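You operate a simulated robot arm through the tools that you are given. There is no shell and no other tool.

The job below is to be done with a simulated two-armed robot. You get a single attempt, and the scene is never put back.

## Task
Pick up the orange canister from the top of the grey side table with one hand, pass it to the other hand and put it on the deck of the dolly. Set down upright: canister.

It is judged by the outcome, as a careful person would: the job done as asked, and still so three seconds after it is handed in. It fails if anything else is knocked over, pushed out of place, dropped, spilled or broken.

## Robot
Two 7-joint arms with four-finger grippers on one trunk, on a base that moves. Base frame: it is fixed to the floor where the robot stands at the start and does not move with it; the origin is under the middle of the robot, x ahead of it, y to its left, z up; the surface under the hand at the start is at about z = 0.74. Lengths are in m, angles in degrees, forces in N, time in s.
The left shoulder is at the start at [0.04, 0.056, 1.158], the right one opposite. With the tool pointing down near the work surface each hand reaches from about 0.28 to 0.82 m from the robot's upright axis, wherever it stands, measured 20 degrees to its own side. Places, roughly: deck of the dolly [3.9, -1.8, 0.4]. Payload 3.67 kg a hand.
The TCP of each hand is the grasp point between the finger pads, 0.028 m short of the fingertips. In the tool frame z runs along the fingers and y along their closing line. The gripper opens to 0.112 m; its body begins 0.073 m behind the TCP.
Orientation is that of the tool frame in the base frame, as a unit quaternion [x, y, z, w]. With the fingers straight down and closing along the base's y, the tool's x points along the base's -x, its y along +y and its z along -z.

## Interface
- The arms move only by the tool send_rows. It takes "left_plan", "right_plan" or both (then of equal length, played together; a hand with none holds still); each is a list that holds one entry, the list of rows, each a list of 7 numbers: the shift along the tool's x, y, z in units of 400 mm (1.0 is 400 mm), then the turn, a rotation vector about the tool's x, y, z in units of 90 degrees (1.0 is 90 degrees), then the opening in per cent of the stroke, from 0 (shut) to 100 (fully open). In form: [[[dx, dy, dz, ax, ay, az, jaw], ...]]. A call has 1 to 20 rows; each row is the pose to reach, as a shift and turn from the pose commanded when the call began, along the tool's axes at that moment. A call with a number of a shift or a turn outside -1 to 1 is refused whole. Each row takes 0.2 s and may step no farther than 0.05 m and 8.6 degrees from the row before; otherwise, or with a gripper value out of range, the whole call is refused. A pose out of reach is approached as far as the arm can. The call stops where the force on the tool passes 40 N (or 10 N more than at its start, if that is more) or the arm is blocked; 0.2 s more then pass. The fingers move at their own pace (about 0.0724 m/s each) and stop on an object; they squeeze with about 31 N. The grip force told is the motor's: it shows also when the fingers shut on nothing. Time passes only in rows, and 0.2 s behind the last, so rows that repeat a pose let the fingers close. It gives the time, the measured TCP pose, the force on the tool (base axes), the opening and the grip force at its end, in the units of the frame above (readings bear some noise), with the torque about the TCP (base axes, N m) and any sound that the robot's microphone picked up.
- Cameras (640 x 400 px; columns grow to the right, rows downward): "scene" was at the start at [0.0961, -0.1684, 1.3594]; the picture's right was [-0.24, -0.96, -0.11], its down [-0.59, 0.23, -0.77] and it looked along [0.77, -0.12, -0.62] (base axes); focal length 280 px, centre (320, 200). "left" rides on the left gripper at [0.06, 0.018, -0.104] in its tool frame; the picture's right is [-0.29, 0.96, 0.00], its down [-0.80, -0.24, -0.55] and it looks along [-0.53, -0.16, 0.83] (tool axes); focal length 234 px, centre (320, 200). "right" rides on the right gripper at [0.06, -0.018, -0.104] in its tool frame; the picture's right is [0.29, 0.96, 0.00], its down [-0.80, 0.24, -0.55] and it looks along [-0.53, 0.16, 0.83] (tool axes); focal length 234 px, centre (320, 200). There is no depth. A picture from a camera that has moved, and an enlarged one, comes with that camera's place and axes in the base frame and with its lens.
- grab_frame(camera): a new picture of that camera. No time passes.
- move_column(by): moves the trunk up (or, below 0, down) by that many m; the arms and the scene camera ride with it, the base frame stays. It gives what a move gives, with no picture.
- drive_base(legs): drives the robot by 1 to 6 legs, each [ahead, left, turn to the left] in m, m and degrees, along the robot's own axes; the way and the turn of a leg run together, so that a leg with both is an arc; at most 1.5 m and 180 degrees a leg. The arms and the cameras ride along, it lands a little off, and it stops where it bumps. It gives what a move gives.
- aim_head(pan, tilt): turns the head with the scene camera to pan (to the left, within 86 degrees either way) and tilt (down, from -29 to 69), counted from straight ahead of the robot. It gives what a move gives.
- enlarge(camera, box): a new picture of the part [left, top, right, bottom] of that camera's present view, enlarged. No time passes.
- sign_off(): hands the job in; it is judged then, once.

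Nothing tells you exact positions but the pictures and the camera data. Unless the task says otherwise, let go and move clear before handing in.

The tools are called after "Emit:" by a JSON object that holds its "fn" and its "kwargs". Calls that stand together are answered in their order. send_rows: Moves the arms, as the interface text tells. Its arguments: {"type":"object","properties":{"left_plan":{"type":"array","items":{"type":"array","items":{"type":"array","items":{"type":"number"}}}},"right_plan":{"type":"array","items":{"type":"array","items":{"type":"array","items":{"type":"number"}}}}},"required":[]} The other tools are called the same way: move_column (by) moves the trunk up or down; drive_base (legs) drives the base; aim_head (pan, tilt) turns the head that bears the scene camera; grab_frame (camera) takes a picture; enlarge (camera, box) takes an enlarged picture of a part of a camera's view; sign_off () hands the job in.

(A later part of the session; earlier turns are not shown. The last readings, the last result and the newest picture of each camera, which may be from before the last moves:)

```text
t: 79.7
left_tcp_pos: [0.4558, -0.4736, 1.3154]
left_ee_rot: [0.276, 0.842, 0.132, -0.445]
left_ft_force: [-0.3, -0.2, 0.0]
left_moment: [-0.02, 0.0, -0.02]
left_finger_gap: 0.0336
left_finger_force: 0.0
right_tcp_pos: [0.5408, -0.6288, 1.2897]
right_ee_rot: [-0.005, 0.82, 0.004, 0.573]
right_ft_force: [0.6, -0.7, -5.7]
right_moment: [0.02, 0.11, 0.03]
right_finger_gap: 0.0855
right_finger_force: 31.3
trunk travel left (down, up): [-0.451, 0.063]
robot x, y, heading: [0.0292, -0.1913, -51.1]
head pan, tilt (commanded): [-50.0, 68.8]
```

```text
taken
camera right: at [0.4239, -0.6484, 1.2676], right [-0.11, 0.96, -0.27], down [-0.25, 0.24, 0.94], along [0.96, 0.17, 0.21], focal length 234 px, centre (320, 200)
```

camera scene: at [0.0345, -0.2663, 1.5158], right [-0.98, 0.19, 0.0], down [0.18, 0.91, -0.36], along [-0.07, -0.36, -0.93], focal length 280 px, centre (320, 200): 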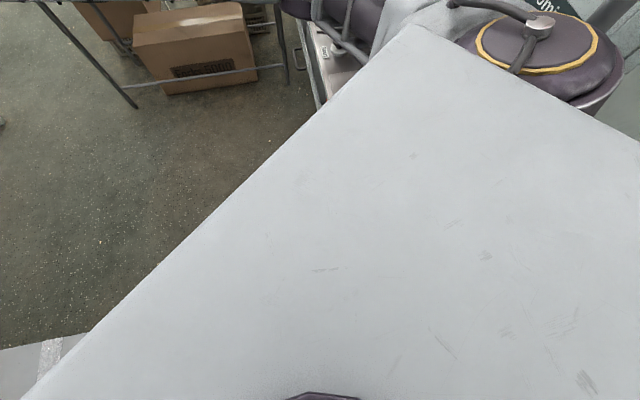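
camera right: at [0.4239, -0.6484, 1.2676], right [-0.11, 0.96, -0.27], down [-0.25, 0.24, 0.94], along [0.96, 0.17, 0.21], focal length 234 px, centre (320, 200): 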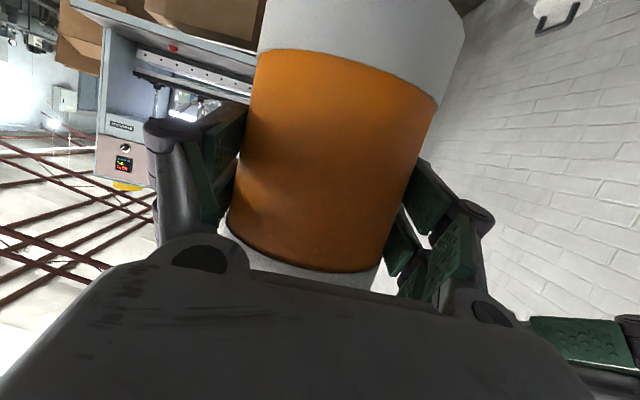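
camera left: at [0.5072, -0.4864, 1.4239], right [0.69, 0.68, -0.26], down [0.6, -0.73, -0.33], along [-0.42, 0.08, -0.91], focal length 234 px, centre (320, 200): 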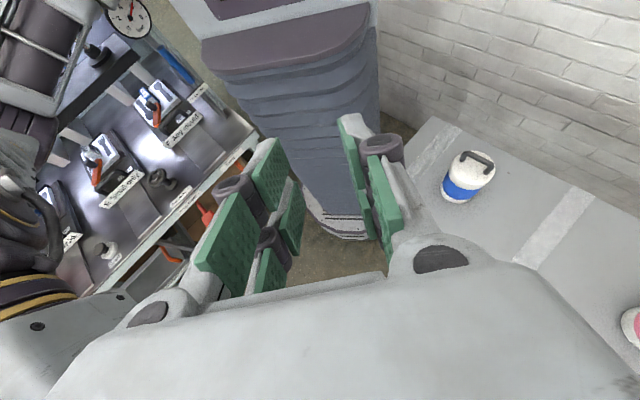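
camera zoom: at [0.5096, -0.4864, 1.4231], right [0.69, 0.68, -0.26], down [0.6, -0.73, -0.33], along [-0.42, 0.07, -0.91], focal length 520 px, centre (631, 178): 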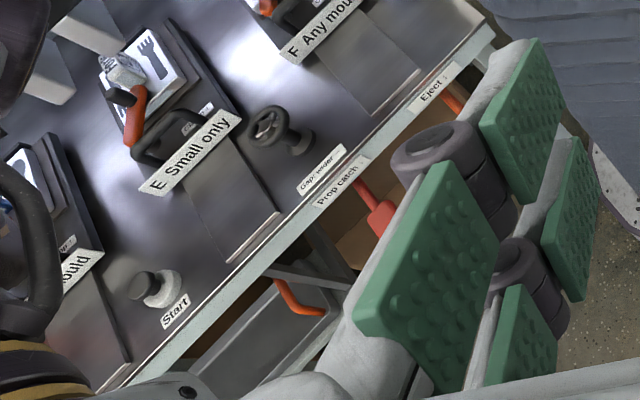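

The table's lower rail and near leg look set back to x≈0.33, so a heading-0 strafe through the gap should work: roughly 7 cm at the table edge but only a centimetre or two at the bench. First I'll straighten the left hand and move it away from the canister.

Emit:
{"fn": "send_rows", "kwargs": {"left_plan": [[[0.0153, 0.0271, -0.0257, -0.012, -0.076, 0.0188, 30], [0.0306, 0.0541, -0.0515, -0.0241, -0.1521, 0.0376, 30], [0.0459, 0.0812, -0.0772, -0.0361, -0.2281, 0.0564, 30], [0.0613, 0.1083, -0.1029, -0.0481, -0.3042, 0.0753, 30], [0.0766, 0.1353, -0.1286, -0.0601, -0.3802, 0.0941, 30], [0.0919, 0.1624, -0.1544, -0.0722, -0.4562, 0.1129, 30], [0.1072, 0.1894, -0.1801, -0.0842, -0.5323, 0.1317, 30], [0.1225, 0.2165, -0.2058, -0.0962, -0.6083, 0.1505, 30], [0.1225, 0.2165, -0.2058, -0.0962, -0.6083, 0.1505, 30]]]}}

Emit:
{"fn": "aim_head", "kwargs": {"pan": -5, "tilt": 45}}

Emit:
{"fn": "grab_frame", "kwargs": {"camera": "scene"}}

```text
t: 81.7
left_tcp_pos: [0.5406, -0.4211, 1.3995]
left_ee_rot: [0.43, 0.903, 0.0, 0.0]
left_ft_force: [-0.4, 0.5, 0.7]
left_moment: [0.01, -0.01, -0.03]
left_finger_gap: 0.0336
left_finger_force: 0.1
right_tcp_pos: [0.5388, -0.6292, 1.2889]
right_ee_rot: [-0.004, 0.819, 0.003, 0.573]
right_ft_force: [-0.8, 0.0, -5.8]
right_moment: [0.01, 0.04, -0.02]
right_finger_gap: 0.0855
right_finger_force: 31.1
trunk travel left (down, up): [-0.451, 0.063]
robot x, y, heading: [0.03, -0.195, -50.8]
head pan, tilt (commanded): [-50.0, 68.8]
```

```text
t: 82.8
left_tcp_pos: [0.5408, -0.4219, 1.3995]
left_ee_rot: [0.43, 0.903, 0.0, 0.0]
left_ft_force: [0.1, 1.0, -1.0]
left_moment: [0.01, 0.0, -0.01]
left_finger_gap: 0.0336
left_finger_force: 0.0
right_tcp_pos: [0.5406, -0.6294, 1.2907]
right_ee_rot: [-0.004, 0.819, 0.003, 0.573]
right_ft_force: [0.5, 0.1, -4.4]
right_moment: [0.0, 0.02, -0.03]
right_finger_gap: 0.0856
right_finger_force: 31.0
trunk travel left (down, up): [-0.451, 0.063]
robot x, y, heading: [0.0324, -0.1935, -50.9]
head pan, tilt (commanded): [-5.0, 45.0]
```

```text
taken
camera scene: at [0.0904, -0.2788, 1.5445], right [-0.83, -0.56, 0.0], down [-0.39, 0.59, -0.71], along [0.39, -0.59, -0.71], focal length 280 px, centre (320, 200)
```

scene: 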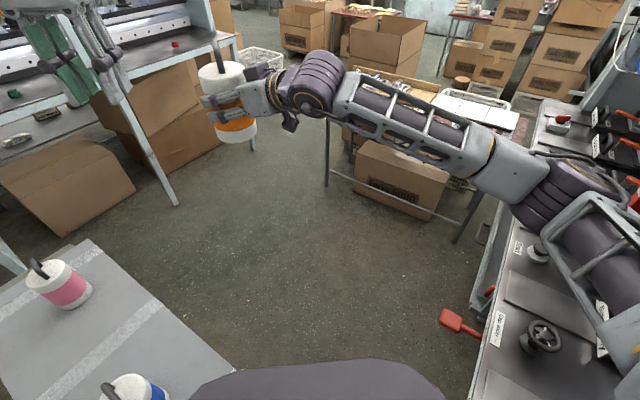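

I'll turn back to heading 0° and strafe right in small steps through the gap, checking for bumps.

Emit:
{"fn": "drive_base", "kwargs": {"legs": [[0, 0, 51]]}}

Emit:
{"fn": "drive_base", "kwargs": {"legs": [[0.01, -0.09, 0]]}}

```text
t: 85.7
left_tcp_pos: [0.527, 0.0602, 1.3993]
left_ee_rot: [-0.003, 1.0, 0.0, 0.0]
left_ft_force: [0.8, -0.2, 0.3]
left_moment: [0.0, 0.01, -0.02]
left_finger_gap: 0.0334
left_finger_force: 0.0
right_tcp_pos: [0.6878, -0.0698, 1.2884]
right_ee_rot: [-0.359, 0.736, 0.252, 0.515]
right_ft_force: [0.9, 0.4, -5.1]
right_moment: [-0.01, 0.04, 0.03]
right_finger_gap: 0.0853
right_finger_force: 30.3
trunk travel left (down, up): [-0.451, 0.063]
robot x, y, heading: [0.0314, -0.1939, 0.0]
head pan, tilt (commanded): [-5.0, 45.0]
```

```text
t: 86.8
left_tcp_pos: [0.5304, 0.0188, 1.3969]
left_ee_rot: [0.001, 1.0, -0.002, -0.002]
left_ft_force: [0.1, 0.6, 0.0]
left_moment: [0.03, 0.04, 0.01]
left_finger_gap: 0.0334
left_finger_force: 0.1
right_tcp_pos: [0.6956, -0.1136, 1.2832]
right_ee_rot: [-0.356, 0.741, 0.246, 0.513]
right_ft_force: [-1.2, 1.0, -6.3]
right_moment: [-0.08, 0.05, -0.01]
right_finger_gap: 0.0853
right_finger_force: 31.1
trunk travel left (down, up): [-0.451, 0.063]
robot x, y, heading: [0.0301, -0.2406, 0.0]
head pan, tilt (commanded): [-5.0, 45.0]
stopped in leg 1: the robot was blocked; the commanded pose is now the measured one
```

The base stopped at y≈-0.24 against something on its right. I'll use the left wrist camera again, fingers wide open this time for a clear view, to see what it touched.

Emit:
{"fn": "send_rows", "kwargs": {"left_plan": [[[0.0047, -0.0328, 0.0256, 0.012, 0.076, -0.0188, 100], [0.0094, -0.0656, 0.0513, 0.0241, 0.1521, -0.0376, 100], [0.0141, -0.0984, 0.0769, 0.0361, 0.2281, -0.0564, 100], [0.0188, -0.1313, 0.1025, 0.0481, 0.3042, -0.0753, 100], [0.0234, -0.1641, 0.1281, 0.0601, 0.3802, -0.0941, 100], [0.0281, -0.1969, 0.1538, 0.0722, 0.4562, -0.1129, 100], [0.0328, -0.2297, 0.1794, 0.0842, 0.5323, -0.1317, 100], [0.0375, -0.2625, 0.205, 0.0962, 0.6083, -0.1505, 100], [0.0375, -0.2625, 0.205, 0.0962, 0.6083, -0.1505, 100]]]}}

Emit:
{"fn": "grab_frame", "kwargs": {"camera": "left"}}

Emit:
{"fn": "enlarge", "kwargs": {"camera": "left", "box": [200, 60, 440, 240]}}

```text
t: 88.8
left_tcp_pos: [0.5134, -0.0847, 1.3159]
left_ee_rot: [-0.113, 0.878, -0.075, -0.459]
left_ft_force: [0.2, 0.1, 0.1]
left_moment: [0.0, 0.02, -0.01]
left_finger_gap: 0.1121
left_finger_force: 0.0
right_tcp_pos: [0.6931, -0.1109, 1.2852]
right_ee_rot: [-0.358, 0.741, 0.246, 0.513]
right_ft_force: [-0.4, 0.4, -5.4]
right_moment: [-0.04, 0.02, 0.01]
right_finger_gap: 0.0854
right_finger_force: 30.2
trunk travel left (down, up): [-0.451, 0.063]
robot x, y, heading: [0.0311, -0.2377, 0.1]
head pan, tilt (commanded): [-5.0, 45.0]
```

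```text
taken
camera left: at [0.5576, -0.0517, 1.4256], right [-0.09, 0.96, -0.26], down [0.94, 0.0, -0.34], along [-0.32, -0.28, -0.9], focal length 234 px, centre (320, 200)
```

left: 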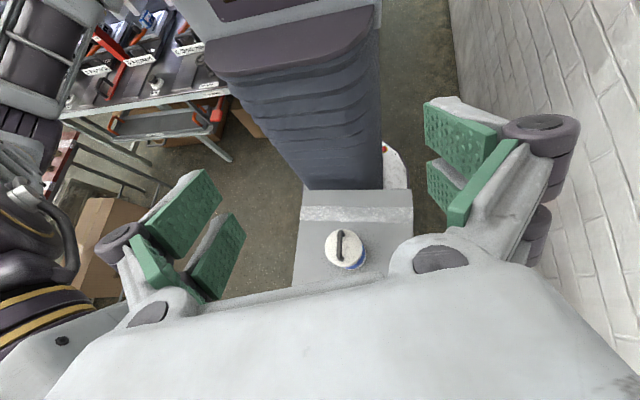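

```text
2.22 times, centred on (320, 150) of left
camera zoom: at [0.5576, -0.0517, 1.4256], right [-0.09, 0.96, -0.26], down [0.94, 0.0, -0.34], along [-0.32, -0.28, -0.9], focal length 520 px, centre (320, 311)
```

zoom: 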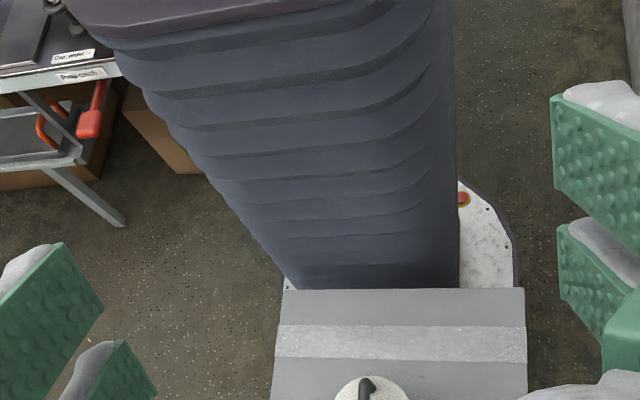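

Now I see it: the base is about 0.31 m in radius, so contact is either with the table's near leg or something under the bench. I'll step back left, turn to -51° again with this camera pose, and locate the table leg before going on.

Emit:
{"fn": "drive_base", "kwargs": {"legs": [[0, 0.045, 0], [0, 0, -51]]}}

Emit:
{"fn": "grab_frame", "kwargs": {"camera": "left"}}

Emit:
{"fn": "enlarge", "kwargs": {"camera": "left", "box": [300, 130, 440, 270]}}

Emit:
{"fn": "enlarge", "kwargs": {"camera": "left", "box": [180, 60, 340, 220]}}

```text
t: 92.2
left_tcp_pos: [0.4465, -0.4786, 1.3176]
left_ee_rot: [0.279, 0.841, 0.134, -0.444]
left_ft_force: [0.1, 0.8, -0.5]
left_moment: [0.0, -0.01, 0.02]
left_finger_gap: 0.1119
left_finger_force: 0.1
right_tcp_pos: [0.5377, -0.6342, 1.2886]
right_ee_rot: [0.001, 0.821, 0.0, 0.571]
right_ft_force: [0.0, 0.5, -4.4]
right_moment: [0.0, 0.03, 0.02]
right_finger_gap: 0.0856
right_finger_force: 30.7
trunk travel left (down, up): [-0.451, 0.063]
robot x, y, heading: [0.0308, -0.1929, -51.4]
head pan, tilt (commanded): [-5.0, 45.0]
```

```text
taken
camera left: at [0.4996, -0.4921, 1.4275], right [0.69, 0.67, -0.26], down [0.59, -0.74, -0.33], along [-0.41, 0.08, -0.91], focal length 234 px, centre (320, 200)
```

left: 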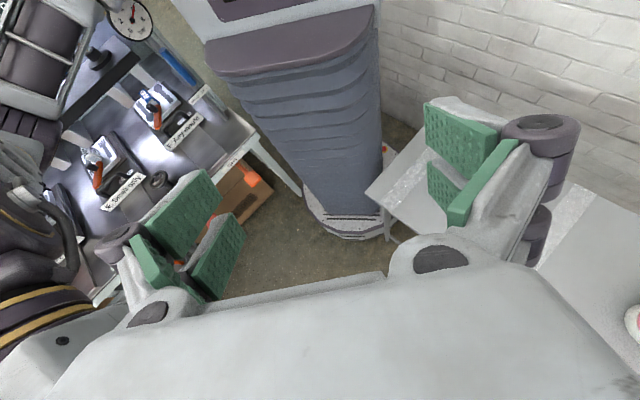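

```text
2.86 times, centred on (370, 200) of left
camera zoom: at [0.4996, -0.4921, 1.4275], right [0.69, 0.67, -0.26], down [0.59, -0.74, -0.33], along [-0.41, 0.08, -0.91], focal length 669 px, centre (177, 200)
```

zoom: 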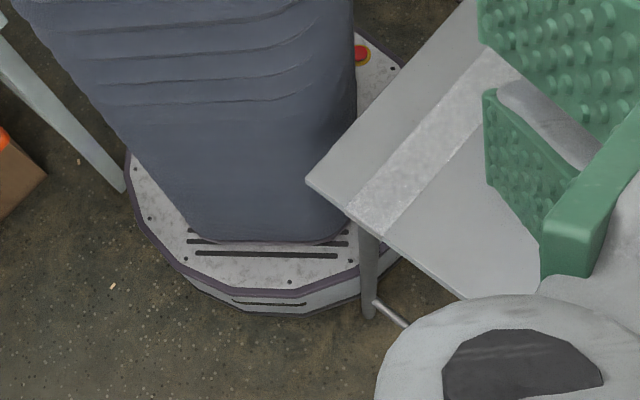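

```text
2.50 times, centred on (260, 140) of left
camera zoom: at [0.4996, -0.4921, 1.4275], right [0.69, 0.67, -0.26], down [0.59, -0.74, -0.33], along [-0.41, 0.08, -0.91], focal length 585 px, centre (470, 350)
```

zoom: 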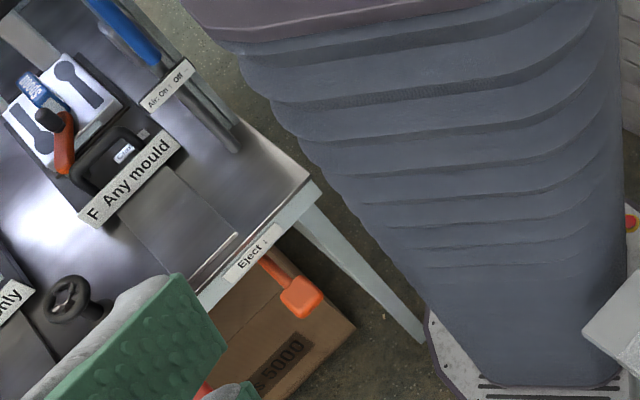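

Now the legs are clear: table leg foot at about [0.35, -0.30], bench leg foot near [-0.26, -0.43] — about 0.6 m apart, too tight for a 0.6 m base. The open corridor behind me along the wall may be the real way out, so I'll look there.

Emit:
{"fn": "aim_head", "kwargs": {"pan": -86, "tilt": 12}}

Emit:
{"fn": "grab_frame", "kwargs": {"camera": "scene"}}

Emit:
{"fn": "enlarge", "kwargs": {"camera": "scene", "box": [480, 60, 640, 260]}}

Emit:
{"fn": "aim_head", "kwargs": {"pan": -86, "tilt": 40}}

Emit:
{"fn": "grab_frame", "kwargs": {"camera": "scene"}}

```text
t: 93.7
left_tcp_pos: [0.4476, -0.4777, 1.318]
left_ee_rot: [0.28, 0.84, 0.134, -0.444]
left_ft_force: [-0.5, 0.6, -1.0]
left_moment: [0.0, 0.0, -0.01]
left_finger_gap: 0.1122
left_finger_force: 0.0
right_tcp_pos: [0.538, -0.634, 1.2868]
right_ee_rot: [-0.001, 0.821, 0.001, 0.571]
right_ft_force: [-1.2, -0.1, -5.0]
right_moment: [0.0, 0.07, 0.02]
right_finger_gap: 0.0857
right_finger_force: 30.4
trunk travel left (down, up): [-0.451, 0.063]
robot x, y, heading: [0.032, -0.1912, -51.5]
head pan, tilt (commanded): [-85.9, 12.0]
```

```text
taken
camera scene: at [-0.0231, -0.274, 1.5963], right [-0.68, 0.73, 0.0], down [0.15, 0.14, -0.98], along [-0.72, -0.66, -0.21], focal length 280 px, centre (320, 200)
```

scene: 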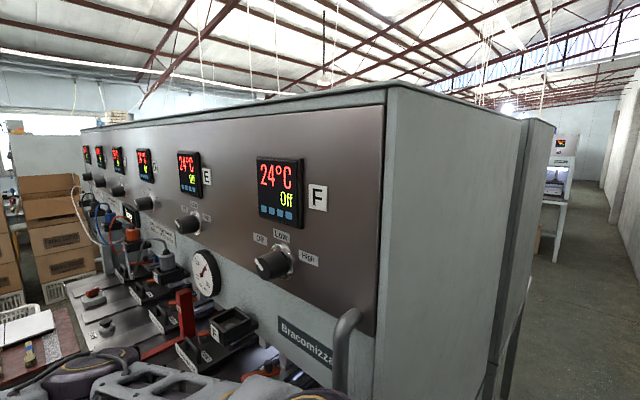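

```text
2.00 times, centred on (560, 160) of scene
camera zoom: at [-0.0231, -0.274, 1.5963], right [-0.68, 0.73, 0.0], down [0.15, 0.14, -0.98], along [-0.72, -0.66, -0.21], focal length 561 px, centre (-160, 280)
```

zoom: 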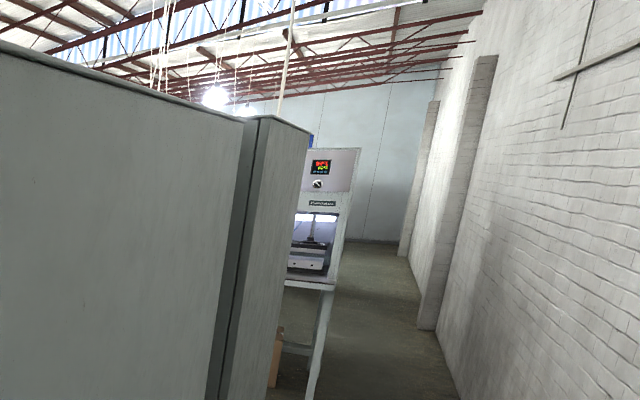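

```text
t: 94.7
left_tcp_pos: [0.4454, -0.4773, 1.3184]
left_ee_rot: [0.281, 0.841, 0.135, -0.443]
left_ft_force: [-0.1, 0.0, 0.9]
left_moment: [0.0, -0.01, 0.03]
left_finger_gap: 0.112
left_finger_force: 0.1
right_tcp_pos: [0.5373, -0.6355, 1.2872]
right_ee_rot: [0.0, 0.821, 0.0, 0.571]
right_ft_force: [0.1, 0.3, -5.6]
right_moment: [-0.02, 0.05, 0.03]
right_finger_gap: 0.0854
right_finger_force: 30.5
trunk travel left (down, up): [-0.451, 0.063]
robot x, y, heading: [0.0358, -0.1939, -51.3]
head pan, tilt (commanded): [-85.9, 40.0]
```

```text
taken
camera scene: at [-0.0173, -0.2683, 1.552], right [-0.68, 0.73, 0.0], down [0.47, 0.44, -0.77], along [-0.56, -0.52, -0.64], focal length 280 px, centre (320, 200)
```

scene: 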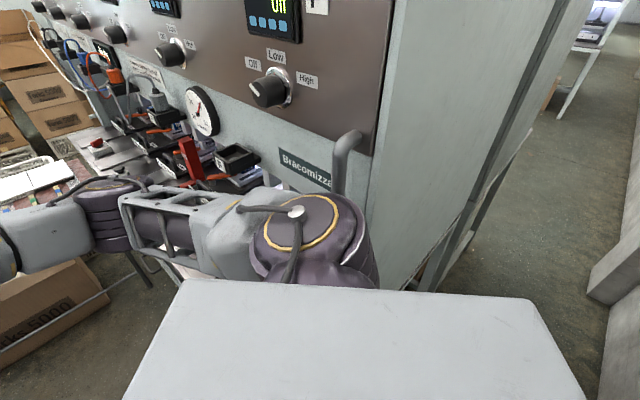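

The bench leg is what stopped me, and the straight gap is narrower than my base, so the way out is backwards along the wall corridor. It's narrow, so I'll fold the arms in first, starting with the left hand: upright, then up and forward above the canister's height.

Emit:
{"fn": "send_rows", "kwargs": {"left_plan": [[[0.0153, 0.0271, -0.0257, -0.012, -0.076, 0.0188, 100], [0.0306, 0.0541, -0.0515, -0.0241, -0.1521, 0.0376, 80], [0.0459, 0.0812, -0.0772, -0.0361, -0.2281, 0.0564, 60], [0.0613, 0.1083, -0.1029, -0.0481, -0.3042, 0.0753, 40], [0.0766, 0.1353, -0.1286, -0.0601, -0.3802, 0.0941, 20], [0.0919, 0.1624, -0.1544, -0.0722, -0.4562, 0.1129, 0], [0.1072, 0.1894, -0.1801, -0.0842, -0.5323, 0.1317, 0], [0.1225, 0.2165, -0.2058, -0.0962, -0.6083, 0.1505, 0], [0.1225, 0.2165, -0.2058, -0.0962, -0.6083, 0.1505, 0]]]}}

Emit:
{"fn": "send_rows", "kwargs": {"left_plan": [[[0, 0, -0.1, 0, 0, 0, 0], [0, 0, -0.2, 0, 0, 0, 0], [0, 0, -0.28, 0, 0, 0, 0], [-0.07, -0.05, -0.28, 0, 0, 0, 0], [-0.14, -0.1, -0.28, 0, 0, 0, 0], [-0.21, -0.15, -0.28, 0, 0, 0, 0], [-0.28, -0.2, -0.28, 0, 0, 0, 0], [-0.35, -0.25, -0.28, 0, 0, 0, 0], [-0.42, -0.3, -0.28, 0, 0, 0, 0], [-0.42, -0.3, -0.28, 0, 0, 0, 0]]]}}

Emit:
{"fn": "aim_head", "kwargs": {"pan": 20, "tilt": 20}}

Emit:
{"fn": "grab_frame", "kwargs": {"camera": "scene"}}

```text
t: 96.7
left_tcp_pos: [0.5311, -0.4305, 1.4031]
left_ee_rot: [0.435, 0.901, 0.001, 0.001]
left_ft_force: [0.0, 0.4, -0.4]
left_moment: [0.01, -0.01, 0.0]
left_finger_gap: 0.0
left_finger_force: 31.4
right_tcp_pos: [0.5374, -0.6352, 1.2867]
right_ee_rot: [-0.001, 0.821, 0.001, 0.571]
right_ft_force: [-0.1, 0.4, -6.1]
right_moment: [-0.01, 0.05, -0.01]
right_finger_gap: 0.0854
right_finger_force: 30.6
trunk travel left (down, up): [-0.451, 0.063]
robot x, y, heading: [0.0329, -0.1934, -51.6]
head pan, tilt (commanded): [-85.9, 40.0]
```

```text
t: 98.9
left_tcp_pos: [0.5422, -0.6238, 1.5169]
left_ee_rot: [0.434, 0.901, -0.001, 0.001]
left_ft_force: [0.6, 0.9, 0.3]
left_moment: [-0.04, 0.02, 0.02]
left_finger_gap: 0.0
left_finger_force: 31.1
left hand out of reach, approached as far as the arm can: row 9, 10
right_tcp_pos: [0.5379, -0.6327, 1.2868]
right_ee_rot: [0.0, 0.821, -0.001, 0.571]
right_ft_force: [0.3, 0.5, -5.2]
right_moment: [0.0, 0.04, -0.02]
right_finger_gap: 0.0855
right_finger_force: 31.3
trunk travel left (down, up): [-0.451, 0.063]
robot x, y, heading: [0.0306, -0.1958, -51.4]
head pan, tilt (commanded): [-85.9, 40.0]
```

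```text
t: 100.7
left_tcp_pos: [0.5407, -0.6241, 1.5154]
left_ee_rot: [0.434, 0.901, 0.0, 0.001]
left_ft_force: [0.2, 0.4, -0.8]
left_moment: [0.02, 0.02, -0.01]
left_finger_gap: 0.0
left_finger_force: 30.7
right_tcp_pos: [0.5374, -0.6346, 1.2874]
right_ee_rot: [0.0, 0.82, 0.0, 0.572]
right_ft_force: [-0.2, -0.3, -5.2]
right_moment: [-0.02, 0.05, 0.0]
right_finger_gap: 0.0854
right_finger_force: 30.7
trunk travel left (down, up): [-0.451, 0.063]
robot x, y, heading: [0.0336, -0.194, -51.2]
head pan, tilt (commanded): [20.0, 20.0]
```

```text
taken
camera scene: at [0.1248, -0.259, 1.5832], right [-0.52, -0.85, 0.0], down [-0.29, 0.18, -0.94], along [0.8, -0.49, -0.34], focal length 280 px, centre (320, 200)
```

scene: 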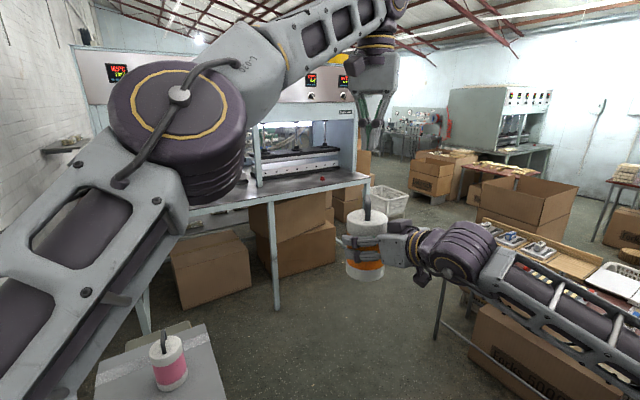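

The left arm is now folded high with its elbow in. Next I'll shift the canister a little forward and left so the right elbow tucks in too.

Emit:
{"fn": "send_rows", "kwargs": {"right_plan": [[[-0.0183, -0.0055, 0.0499, 0, 0, 0, 0], [-0.0367, -0.011, 0.0998, 0, 0, 0, 0], [-0.055, -0.0165, 0.1496, 0, 0, 0, 0], [-0.0733, -0.022, 0.1995, 0, 0, 0, 0], [-0.0733, -0.022, 0.1995, 0, 0, 0, 0]]]}}

Emit:
{"fn": "aim_head", "kwargs": {"pan": -60, "tilt": 50}}

Emit:
{"fn": "grab_frame", "kwargs": {"camera": "scene"}}

Emit:
{"fn": "grab_frame", "kwargs": {"camera": "left"}}

```text
t: 101.9
left_tcp_pos: [0.5397, -0.6245, 1.5155]
left_ee_rot: [0.435, 0.901, 0.0, 0.001]
left_ft_force: [0.3, 0.4, 0.1]
left_moment: [0.01, -0.03, -0.02]
left_finger_gap: 0.0
left_finger_force: 30.8
right_tcp_pos: [0.6225, -0.6437, 1.2873]
right_ee_rot: [0.0, 0.821, 0.0, 0.571]
right_ft_force: [0.0, 1.0, -5.6]
right_moment: [-0.02, 0.05, 0.0]
right_finger_gap: 0.0854
right_finger_force: 31.5
trunk travel left (down, up): [-0.451, 0.063]
robot x, y, heading: [0.0342, -0.1916, -51.2]
head pan, tilt (commanded): [20.0, 20.0]
```

```text
t: 103.4
left_tcp_pos: [0.5399, -0.6246, 1.5156]
left_ee_rot: [0.435, 0.9, 0.0, 0.001]
left_ft_force: [0.0, -0.6, -0.4]
left_moment: [-0.01, 0.02, -0.03]
left_finger_gap: 0.0
left_finger_force: 31.0
right_tcp_pos: [0.6226, -0.6446, 1.2862]
right_ee_rot: [0.0, 0.821, 0.0, 0.572]
right_ft_force: [0.3, -0.1, -5.1]
right_moment: [-0.01, 0.04, 0.01]
right_finger_gap: 0.0854
right_finger_force: 31.5
trunk travel left (down, up): [-0.451, 0.063]
robot x, y, heading: [0.0341, -0.1943, -51.3]
head pan, tilt (commanded): [-60.0, 50.0]
```

```text
taken
camera scene: at [0.0175, -0.2824, 1.5377], right [-0.93, 0.36, 0.0], down [0.28, 0.71, -0.64], along [-0.23, -0.6, -0.77], focal length 280 px, centre (320, 200)
```

scene: 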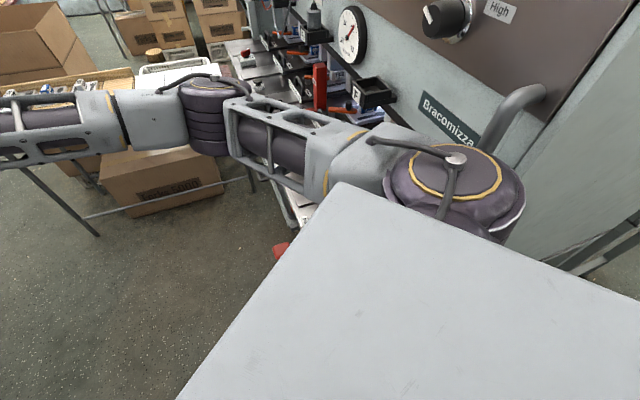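

```text
taken
camera left: at [0.5174, -0.5674, 1.6209], right [0.93, 0.37, 0.0], down [0.31, -0.77, 0.55], along [0.21, -0.52, -0.83], focal length 234 px, centre (320, 200)
```

left: 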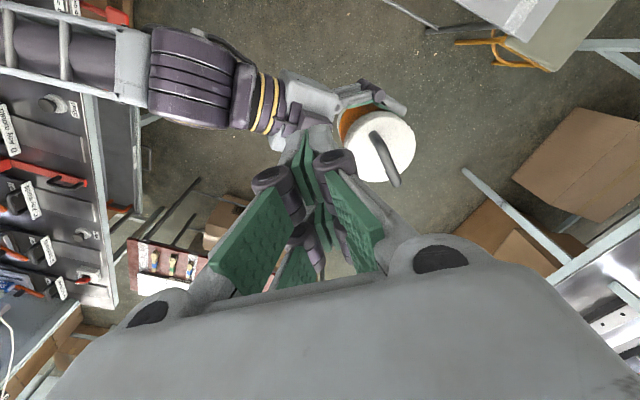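

Extents are now about 0.37 m right and 0.32 m left; the corridor is about 0.79 m wide. I'll turn to heading about +6° (which pulls the right elbow in), then shift left to the corridor's centre line.

Emit:
{"fn": "drive_base", "kwargs": {"legs": [[0, 0, 57]]}}

Emit:
{"fn": "drive_base", "kwargs": {"legs": [[-0.03, 0.19, 0]]}}

Emit:
{"fn": "aim_head", "kwargs": {"pan": -86, "tilt": 20}}

Emit:
{"fn": "grab_frame", "kwargs": {"camera": "scene"}}

Emit:
{"fn": "aim_head", "kwargs": {"pan": 86, "tilt": 30}}

Emit:
{"fn": "grab_frame", "kwargs": {"camera": "scene"}}

```text
t: 106.6
left_tcp_pos: [0.6698, -0.0045, 1.5149]
left_ee_rot: [-0.046, 0.999, 0.001, 0.0]
left_ft_force: [0.2, 0.5, 0.4]
left_moment: [0.01, 0.02, -0.02]
left_finger_gap: 0.0001
left_finger_force: 31.9
right_tcp_pos: [0.7313, 0.0529, 1.2858]
right_ee_rot: [-0.391, 0.721, 0.273, 0.502]
right_ft_force: [0.2, 0.4, -6.1]
right_moment: [-0.06, -0.01, 0.0]
right_finger_gap: 0.0855
right_finger_force: 31.0
trunk travel left (down, up): [-0.451, 0.063]
robot x, y, heading: [0.0323, -0.1924, 5.4]
head pan, tilt (commanded): [-60.0, 50.0]
```

```text
t: 108.2
left_tcp_pos: [0.6247, 0.1756, 1.516]
left_ee_rot: [-0.045, 0.999, 0.001, 0.0]
left_ft_force: [0.3, -1.1, -0.5]
left_moment: [0.07, 0.03, -0.01]
left_finger_gap: 0.0
left_finger_force: 31.3
right_tcp_pos: [0.6856, 0.2345, 1.2868]
right_ee_rot: [-0.388, 0.722, 0.272, 0.504]
right_ft_force: [0.5, -0.4, -5.4]
right_moment: [0.0, 0.03, -0.01]
right_finger_gap: 0.0855
right_finger_force: 31.5
trunk travel left (down, up): [-0.451, 0.063]
robot x, y, heading: [-0.0124, -0.0101, 5.4]
head pan, tilt (commanded): [-60.0, 50.0]
```

```text
t: 109.1
left_tcp_pos: [0.6227, 0.1812, 1.5158]
left_ee_rot: [-0.045, 0.999, 0.0, 0.001]
left_ft_force: [-0.6, 0.6, -0.3]
left_moment: [0.02, 0.02, 0.01]
left_finger_gap: 0.0001
left_finger_force: 30.8
right_tcp_pos: [0.6842, 0.239, 1.2862]
right_ee_rot: [-0.39, 0.723, 0.271, 0.502]
right_ft_force: [0.5, 0.0, -5.5]
right_moment: [0.0, 0.01, 0.01]
right_finger_gap: 0.0856
right_finger_force: 31.3
trunk travel left (down, up): [-0.451, 0.063]
robot x, y, heading: [-0.0126, -0.0043, 5.5]
head pan, tilt (commanded): [-85.9, 20.0]
```

```text
taken
camera scene: at [0.0203, -0.0974, 1.5833], right [-0.99, -0.17, 0.0], down [-0.06, 0.34, -0.94], along [0.16, -0.93, -0.34], focal length 280 px, centre (320, 200)
```

scene: 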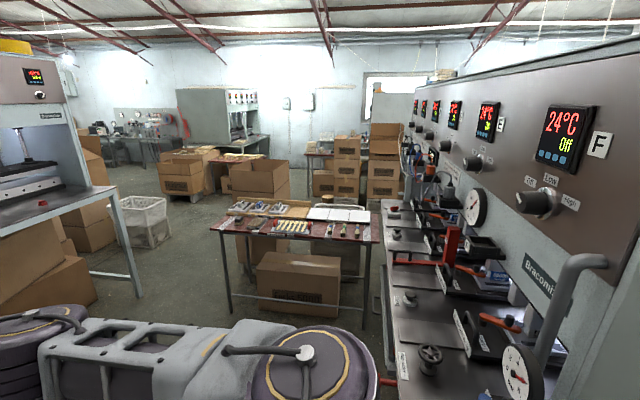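

```text
t: 111.7
left_tcp_pos: [0.6233, 0.1813, 1.5154]
left_ee_rot: [-0.045, 0.999, 0.001, 0.0]
left_ft_force: [-0.3, 0.5, 0.9]
left_moment: [0.04, 0.02, -0.01]
left_finger_gap: 0.0
left_finger_force: 31.3
right_tcp_pos: [0.6844, 0.2372, 1.2868]
right_ee_rot: [-0.39, 0.722, 0.272, 0.503]
right_ft_force: [0.0, 0.3, -5.5]
right_moment: [-0.01, 0.01, 0.02]
right_finger_gap: 0.0854
right_finger_force: 30.4
trunk travel left (down, up): [-0.451, 0.063]
robot x, y, heading: [-0.0151, -0.0114, 5.5]
head pan, tilt (commanded): [85.9, 30.0]
```

```text
taken
camera scene: at [0.0029, 0.0841, 1.5672], right [1.0, 0.02, 0.0], down [0.01, -0.5, -0.87], along [-0.02, 0.87, -0.5], focal length 280 px, centre (320, 200)
```

scene: 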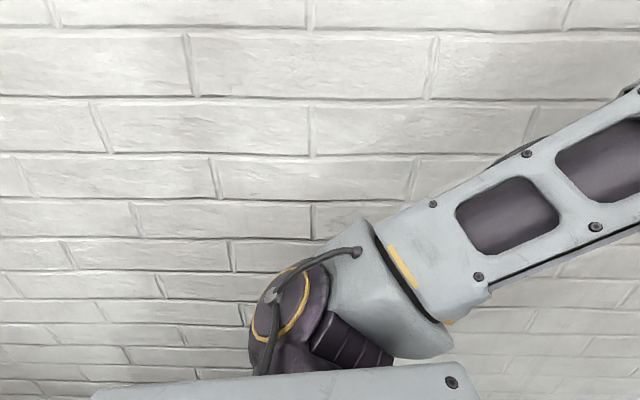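

The hall beyond the machine is open, so this route should work. I'll reverse down the corridor in short steps, watching for bumps.

Emit:
{"fn": "drive_base", "kwargs": {"legs": [[-0.3, 0.045, 0]]}}

Emit:
{"fn": "aim_head", "kwargs": {"pan": -86, "tilt": 35}}

Emit:
{"fn": "grab_frame", "kwargs": {"camera": "scene"}}

```text
t: 113.8
left_tcp_pos: [0.3228, 0.1953, 1.5139]
left_ee_rot: [-0.044, 0.999, 0.001, 0.0]
left_ft_force: [-0.2, 0.2, -0.6]
left_moment: [-0.02, 0.03, -0.02]
left_finger_gap: 0.0
left_finger_force: 31.5
right_tcp_pos: [0.3846, 0.2527, 1.2841]
right_ee_rot: [-0.39, 0.723, 0.272, 0.501]
right_ft_force: [0.2, 0.0, -5.9]
right_moment: [-0.02, 0.02, 0.04]
right_finger_gap: 0.0852
right_finger_force: 31.1
trunk travel left (down, up): [-0.451, 0.063]
robot x, y, heading: [-0.3189, 0.0093, 5.4]
head pan, tilt (commanded): [85.9, 30.0]
```

```text
t: 116.4
left_tcp_pos: [0.3213, 0.1956, 1.515]
left_ee_rot: [-0.045, 0.999, 0.001, 0.0]
left_ft_force: [0.1, 0.2, 0.2]
left_moment: [-0.01, 0.0, -0.01]
left_finger_gap: 0.0001
left_finger_force: 31.1
right_tcp_pos: [0.3818, 0.2531, 1.2854]
right_ee_rot: [-0.389, 0.723, 0.271, 0.503]
right_ft_force: [-0.5, 0.6, -5.9]
right_moment: [0.02, 0.03, -0.01]
right_finger_gap: 0.0855
right_finger_force: 30.8
trunk travel left (down, up): [-0.451, 0.063]
robot x, y, heading: [-0.3177, 0.0084, 5.1]
head pan, tilt (commanded): [-85.9, 35.0]
```

```text
taken
camera scene: at [-0.2833, -0.077, 1.5594], right [-0.99, -0.16, 0.0], down [-0.1, 0.57, -0.82], along [0.13, -0.81, -0.57], focal length 280 px, centre (320, 200)
```

scene: 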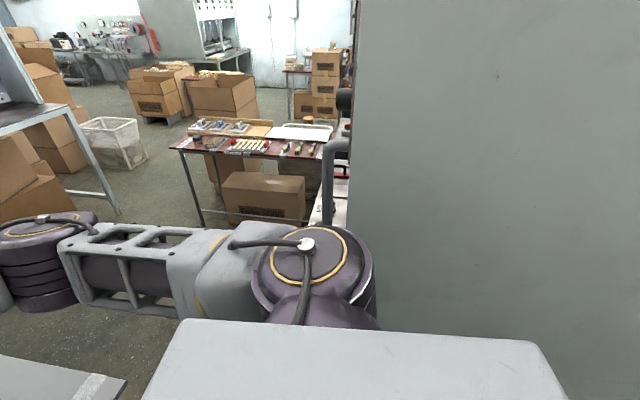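

Clear so far; the right shoulder passes the machine's side panel without touching. Continuing back.

Emit:
{"fn": "drive_base", "kwargs": {"legs": [[-0.4, 0.045, 0]]}}

Emit:
{"fn": "grab_frame", "kwargs": {"camera": "scene"}}

```text
t: 119.0
left_tcp_pos: [-0.0837, 0.2017, 1.5145]
left_ee_rot: [-0.043, 0.999, 0.001, 0.0]
left_ft_force: [0.7, -0.3, 0.2]
left_moment: [0.0, 0.01, -0.02]
left_finger_gap: 0.0
left_finger_force: 30.8
right_tcp_pos: [-0.0206, 0.2594, 1.2854]
right_ee_rot: [-0.388, 0.724, 0.271, 0.502]
right_ft_force: [-0.4, 0.3, -6.3]
right_moment: [-0.03, 0.03, 0.0]
right_finger_gap: 0.0853
right_finger_force: 31.0
trunk travel left (down, up): [-0.451, 0.063]
robot x, y, heading: [-0.7262, 0.0142, 5.1]
head pan, tilt (commanded): [-85.9, 35.0]
```

```text
taken
camera scene: at [-0.6879, -0.0702, 1.5594], right [-0.99, -0.16, 0.0], down [-0.1, 0.57, -0.82], along [0.13, -0.81, -0.57], focal length 280 px, centre (320, 200)
```

scene: 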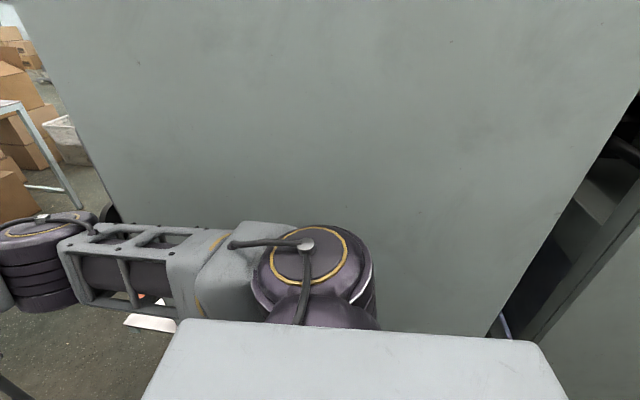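

The side panel is at y≈-0.40, leaving about 9 cm on that side. Continuing back past the first cabinet.

Emit:
{"fn": "drive_base", "kwargs": {"legs": [[-0.5, 0.04, 0]]}}

Emit:
{"fn": "grab_frame", "kwargs": {"camera": "scene"}}

Emit:
{"fn": "aim_head", "kwargs": {"pan": 86, "tilt": 35}}

Emit:
{"fn": "grab_frame", "kwargs": {"camera": "scene"}}

```text
t: 122.0
left_tcp_pos: [-0.5827, 0.1943, 1.5136]
left_ee_rot: [-0.043, 0.999, 0.001, -0.001]
left_ft_force: [-0.5, 0.0, -0.2]
left_moment: [-0.01, 0.04, -0.02]
left_finger_gap: 0.0
left_finger_force: 30.9
right_tcp_pos: [-0.5202, 0.2506, 1.2835]
right_ee_rot: [-0.387, 0.725, 0.27, 0.503]
right_ft_force: [-0.1, 1.0, -5.1]
right_moment: [-0.04, 0.04, 0.01]
right_finger_gap: 0.0855
right_finger_force: 31.1
trunk travel left (down, up): [-0.451, 0.063]
robot x, y, heading: [-1.2281, 0.0089, 5.2]
head pan, tilt (commanded): [-85.9, 35.0]
```

```text
taken
camera scene: at [-1.188, -0.0759, 1.5594], right [-0.99, -0.16, 0.0], down [-0.09, 0.57, -0.82], along [0.13, -0.81, -0.57], focal length 280 px, centre (320, 200)
```

scene: 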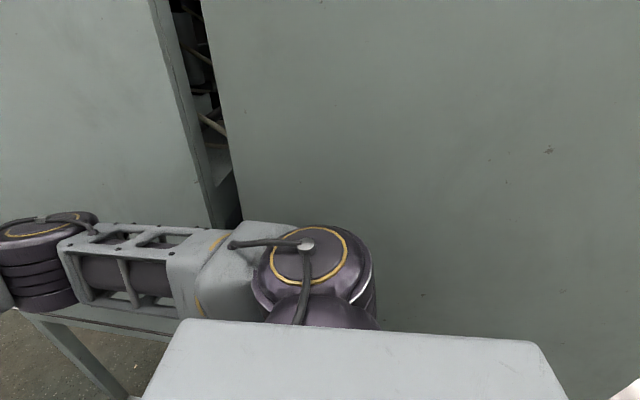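

```text
t: 124.6
left_tcp_pos: [-0.5848, 0.195, 1.514]
left_ee_rot: [-0.043, 0.999, 0.002, 0.0]
left_ft_force: [-0.4, 0.6, 0.2]
left_moment: [0.01, 0.03, 0.0]
left_finger_gap: 0.0003
left_finger_force: 31.1
right_tcp_pos: [-0.5221, 0.2509, 1.2856]
right_ee_rot: [-0.387, 0.724, 0.27, 0.503]
right_ft_force: [1.2, 0.2, -5.0]
right_moment: [0.0, 0.0, 0.0]
right_finger_gap: 0.0855
right_finger_force: 31.3
trunk travel left (down, up): [-0.451, 0.063]
robot x, y, heading: [-1.2246, 0.0063, 5.5]
head pan, tilt (commanded): [85.9, 35.0]
```

```text
taken
camera scene: at [-1.2054, 0.099, 1.5594], right [1.0, 0.02, 0.0], down [0.01, -0.57, -0.82], along [-0.02, 0.82, -0.57], focal length 280 px, centre (320, 200)
```

scene: 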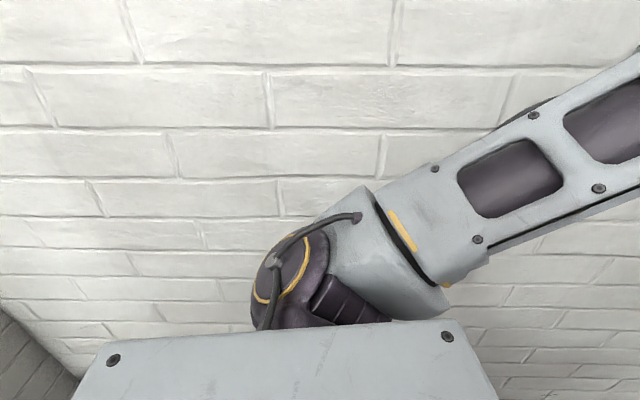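

I can see the pilaster's face behind-left at about x≈-1.85 to -2.0. I'll back up a bit more, drifting towards the machine side, then look again.

Emit:
{"fn": "drive_base", "kwargs": {"legs": [[-0.28, 0.0, 3]]}}

Emit:
{"fn": "grab_frame", "kwargs": {"camera": "scene"}}

Emit:
{"fn": "aim_head", "kwargs": {"pan": -86, "tilt": 35}}

Emit:
{"fn": "grab_frame", "kwargs": {"camera": "scene"}}

```text
t: 126.6
left_tcp_pos: [-0.8696, 0.1951, 1.5134]
left_ee_rot: [-0.069, 0.998, 0.001, -0.001]
left_ft_force: [-0.2, 0.3, -0.3]
left_moment: [-0.03, 0.04, 0.0]
left_finger_gap: 0.0
left_finger_force: 31.1
right_tcp_pos: [-0.8087, 0.2562, 1.2838]
right_ee_rot: [-0.406, 0.715, 0.282, 0.495]
right_ft_force: [0.1, 0.1, -6.1]
right_moment: [-0.02, 0.02, 0.0]
right_finger_gap: 0.0856
right_finger_force: 31.1
trunk travel left (down, up): [-0.451, 0.063]
robot x, y, heading: [-1.5025, -0.0224, 8.3]
head pan, tilt (commanded): [85.9, 35.0]
```

```text
taken
camera scene: at [-1.4842, 0.0679, 1.5593], right [1.0, 0.07, 0.0], down [0.04, -0.57, -0.82], along [-0.06, 0.82, -0.57], focal length 280 px, centre (320, 200)
```

scene: 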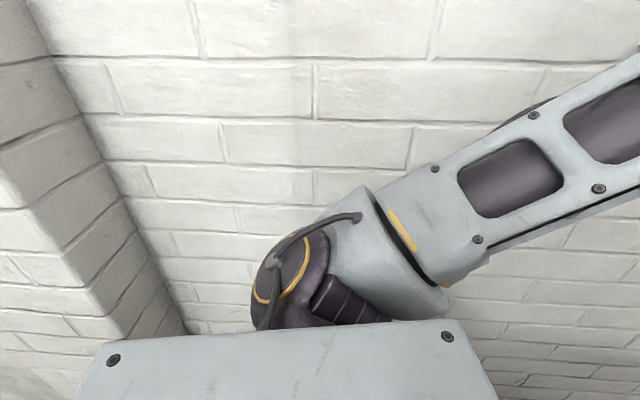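

```text
t: 129.2
left_tcp_pos: [-0.8716, 0.1955, 1.5153]
left_ee_rot: [-0.068, 0.998, 0.001, -0.001]
left_ft_force: [0.3, 0.2, 0.5]
left_moment: [0.0, 0.0, 0.01]
left_finger_gap: 0.0
left_finger_force: 31.2
right_tcp_pos: [-0.813, 0.2555, 1.2846]
right_ee_rot: [-0.407, 0.714, 0.283, 0.495]
right_ft_force: [-1.3, 0.1, -6.0]
right_moment: [-0.05, 0.04, -0.02]
right_finger_gap: 0.0854
right_finger_force: 30.6
trunk travel left (down, up): [-0.451, 0.063]
robot x, y, heading: [-1.5018, -0.0194, 8.0]
head pan, tilt (commanded): [-85.9, 35.0]
```

```text
taken
camera scene: at [-1.4615, -0.1063, 1.5594], right [-0.98, -0.21, 0.0], down [-0.12, 0.56, -0.82], along [0.17, -0.8, -0.57], focal length 280 px, centre (320, 200)
```

scene: 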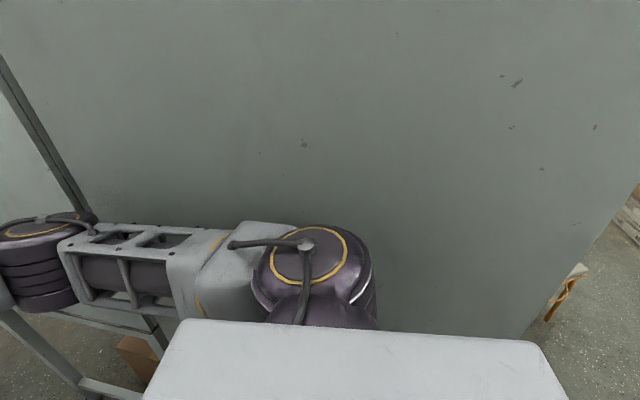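

The pilaster corner is at about [-1.82, 0.29] and the machine cabinet ends at x≈-1.70, so I'll pass them one after the other, shifting right about 4 cm as I go.

Emit:
{"fn": "drive_base", "kwargs": {"legs": [[-0.2, -0.012, 4]]}}

Emit:
{"fn": "grab_frame", "kwargs": {"camera": "scene"}}

Emit:
{"fn": "aim_head", "kwargs": {"pan": 86, "tilt": 40}}

Emit:
{"fn": "grab_frame", "kwargs": {"camera": "scene"}}

```text
t: 130.8
left_tcp_pos: [-1.0761, 0.1936, 1.5123]
left_ee_rot: [-0.105, 0.995, 0.001, -0.002]
left_ft_force: [-0.4, 0.1, -0.4]
left_moment: [-0.01, -0.01, 0.0]
left_finger_gap: 0.0001
left_finger_force: 31.0
right_tcp_pos: [-1.0219, 0.2575, 1.2829]
right_ee_rot: [-0.431, 0.7, 0.3, 0.483]
right_ft_force: [-0.5, 0.0, -5.6]
right_moment: [-0.05, 0.02, 0.04]
right_finger_gap: 0.0853
right_finger_force: 30.9
trunk travel left (down, up): [-0.451, 0.063]
robot x, y, heading: [-1.692, -0.0699, 12.2]
head pan, tilt (commanded): [-85.9, 35.0]
```

```text
taken
camera scene: at [-1.6442, -0.1494, 1.5593], right [-0.96, -0.28, 0.0], down [-0.16, 0.55, -0.82], along [0.23, -0.79, -0.57], focal length 280 px, centre (320, 200)
```

scene: 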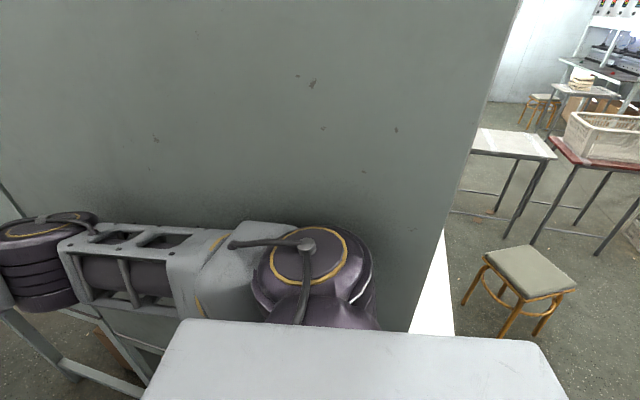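

```text
t: 133.4
left_tcp_pos: [-1.0821, 0.193, 1.5152]
left_ee_rot: [-0.105, 0.995, 0.0, 0.0]
left_ft_force: [1.0, 0.3, 0.6]
left_moment: [-0.01, 0.01, 0.01]
left_finger_gap: 0.0
left_finger_force: 31.3
right_tcp_pos: [-1.0248, 0.2565, 1.2848]
right_ee_rot: [-0.432, 0.699, 0.3, 0.484]
right_ft_force: [-0.2, 0.1, -5.3]
right_moment: [-0.01, 0.03, -0.03]
right_finger_gap: 0.0854
right_finger_force: 31.4
trunk travel left (down, up): [-0.451, 0.063]
robot x, y, heading: [-1.6943, -0.0723, 12.2]
head pan, tilt (commanded): [85.9, 40.0]
```

```text
taken
camera scene: at [-1.6853, 0.0183, 1.5519], right [0.99, 0.14, 0.0], down [0.09, -0.64, -0.77], along [-0.11, 0.76, -0.64], focal length 280 px, centre (320, 200)
```

scene: 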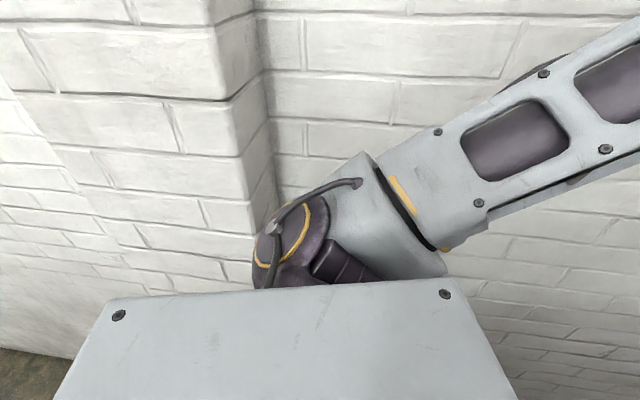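

Past the cabinet end is open floor with a stool and tables. I'll ease back between the pilaster and the cabinet in stages.

Emit:
{"fn": "drive_base", "kwargs": {"legs": [[-0.232, 0.04, 0]]}}

Emit:
{"fn": "drive_base", "kwargs": {"legs": [[-0.03, -0.045, 0], [0, 0, 8]]}}

Emit:
{"fn": "grab_frame", "kwargs": {"camera": "scene"}}

Emit:
{"fn": "aim_head", "kwargs": {"pan": -86, "tilt": 35}}

Emit:
{"fn": "grab_frame", "kwargs": {"camera": "scene"}}

```text
t: 135.2
left_tcp_pos: [-1.3106, 0.1814, 1.514]
left_ee_rot: [-0.104, 0.995, 0.001, -0.001]
left_ft_force: [0.4, -1.2, 0.1]
left_moment: [-0.02, 0.04, 0.02]
left_finger_gap: 0.0
left_finger_force: 31.5
right_tcp_pos: [-1.2556, 0.2452, 1.2826]
right_ee_rot: [-0.431, 0.7, 0.3, 0.485]
right_ft_force: [0.3, 0.0, -5.2]
right_moment: [-0.04, 0.02, 0.03]
right_finger_gap: 0.0855
right_finger_force: 30.9
trunk travel left (down, up): [-0.451, 0.063]
robot x, y, heading: [-1.9227, -0.0804, 12.1]
head pan, tilt (commanded): [85.9, 40.0]
```

```text
t: 136.1
left_tcp_pos: [-1.3261, 0.1773, 1.5105]
left_ee_rot: [-0.108, 0.994, -0.005, -0.002]
left_ft_force: [-0.3, 0.5, -0.6]
left_moment: [-0.01, -0.02, 0.0]
left_finger_gap: 0.0001
left_finger_force: 31.2
right_tcp_pos: [-1.2793, 0.2456, 1.2777]
right_ee_rot: [-0.441, 0.698, 0.301, 0.477]
right_ft_force: [0.1, 0.1, -5.5]
right_moment: [-0.05, 0.02, -0.03]
right_finger_gap: 0.0854
right_finger_force: 31.2
trunk travel left (down, up): [-0.451, 0.063]
robot x, y, heading: [-1.9408, -0.1067, 12.8]
head pan, tilt (commanded): [85.9, 40.0]
stopped in leg 1: the robot was blocked; the commanded pose is now the measured one
```

```text
taken
camera scene: at [-1.9291, -0.0016, 1.5511], right [0.99, 0.15, 0.0], down [0.1, -0.64, -0.76], along [-0.12, 0.75, -0.65], focal length 280 px, centre (320, 200)
```

scene: 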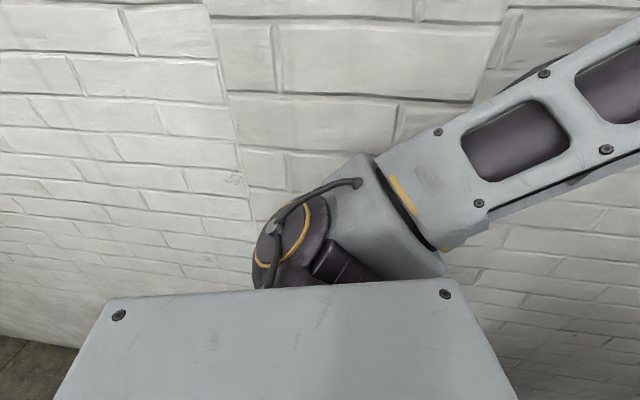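

```text
t: 138.7
left_tcp_pos: [-1.3251, 0.1762, 1.5084]
left_ee_rot: [-0.107, 0.994, -0.006, -0.003]
left_ft_force: [0.0, -0.7, -0.3]
left_moment: [0.01, -0.03, 0.01]
left_finger_gap: 0.0001
left_finger_force: 31.3
right_tcp_pos: [-1.2752, 0.2431, 1.2763]
right_ee_rot: [-0.438, 0.7, 0.299, 0.478]
right_ft_force: [-1.4, -0.5, -5.4]
right_moment: [-0.05, 0.05, -0.01]
right_finger_gap: 0.0854
right_finger_force: 30.4
trunk travel left (down, up): [-0.451, 0.063]
robot x, y, heading: [-1.9386, -0.1054, 12.7]
head pan, tilt (commanded): [-85.9, 35.0]
```

```text
taken
camera scene: at [-1.8896, -0.1682, 1.5603], right [-0.96, -0.29, 0.01], down [-0.17, 0.54, -0.83], along [0.23, -0.79, -0.56], focal length 280 px, centre (320, 200)
```

scene: 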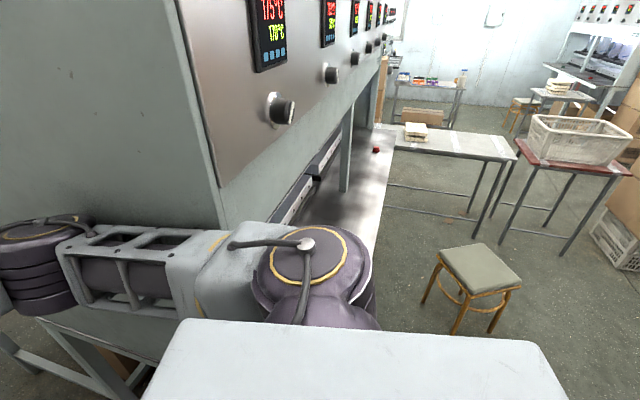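

The base touched a machine leg on the right, so I'll come off it by 2 cm, add a little left turn to pull the elbow in, and then slide back diagonally.

Emit:
{"fn": "drive_base", "kwargs": {"legs": [[0.0, 0.02, 0]]}}

Emit:
{"fn": "drive_base", "kwargs": {"legs": [[0, 0, 5.3]]}}

```text
t: 139.5
left_tcp_pos: [-1.3291, 0.1747, 1.5124]
left_ee_rot: [-0.106, 0.994, 0.001, -0.002]
left_ft_force: [-0.6, 0.0, -0.3]
left_moment: [0.03, 0.03, -0.02]
left_finger_gap: 0.0
left_finger_force: 31.2
right_tcp_pos: [-1.2795, 0.245, 1.2821]
right_ee_rot: [-0.434, 0.699, 0.303, 0.481]
right_ft_force: [0.2, 0.2, -5.6]
right_moment: [0.03, 0.0, 0.04]
right_finger_gap: 0.0854
right_finger_force: 31.3
trunk travel left (down, up): [-0.451, 0.063]
robot x, y, heading: [-1.9408, -0.0912, 12.4]
head pan, tilt (commanded): [-85.9, 35.0]
```

```text
t: 140.4
left_tcp_pos: [-1.3592, 0.2288, 1.514]
left_ee_rot: [-0.152, 0.988, 0.002, -0.001]
left_ft_force: [-0.9, 0.2, 0.5]
left_moment: [0.03, 0.03, 0.02]
left_finger_gap: 0.0
left_finger_force: 31.3
right_tcp_pos: [-1.3144, 0.301, 1.2827]
right_ee_rot: [-0.467, 0.677, 0.326, 0.467]
right_ft_force: [0.5, -0.8, -5.5]
right_moment: [-0.01, -0.01, -0.01]
right_finger_gap: 0.0853
right_finger_force: 31.2
trunk travel left (down, up): [-0.451, 0.063]
robot x, y, heading: [-1.9453, -0.0916, 17.9]
head pan, tilt (commanded): [-85.9, 35.0]
```

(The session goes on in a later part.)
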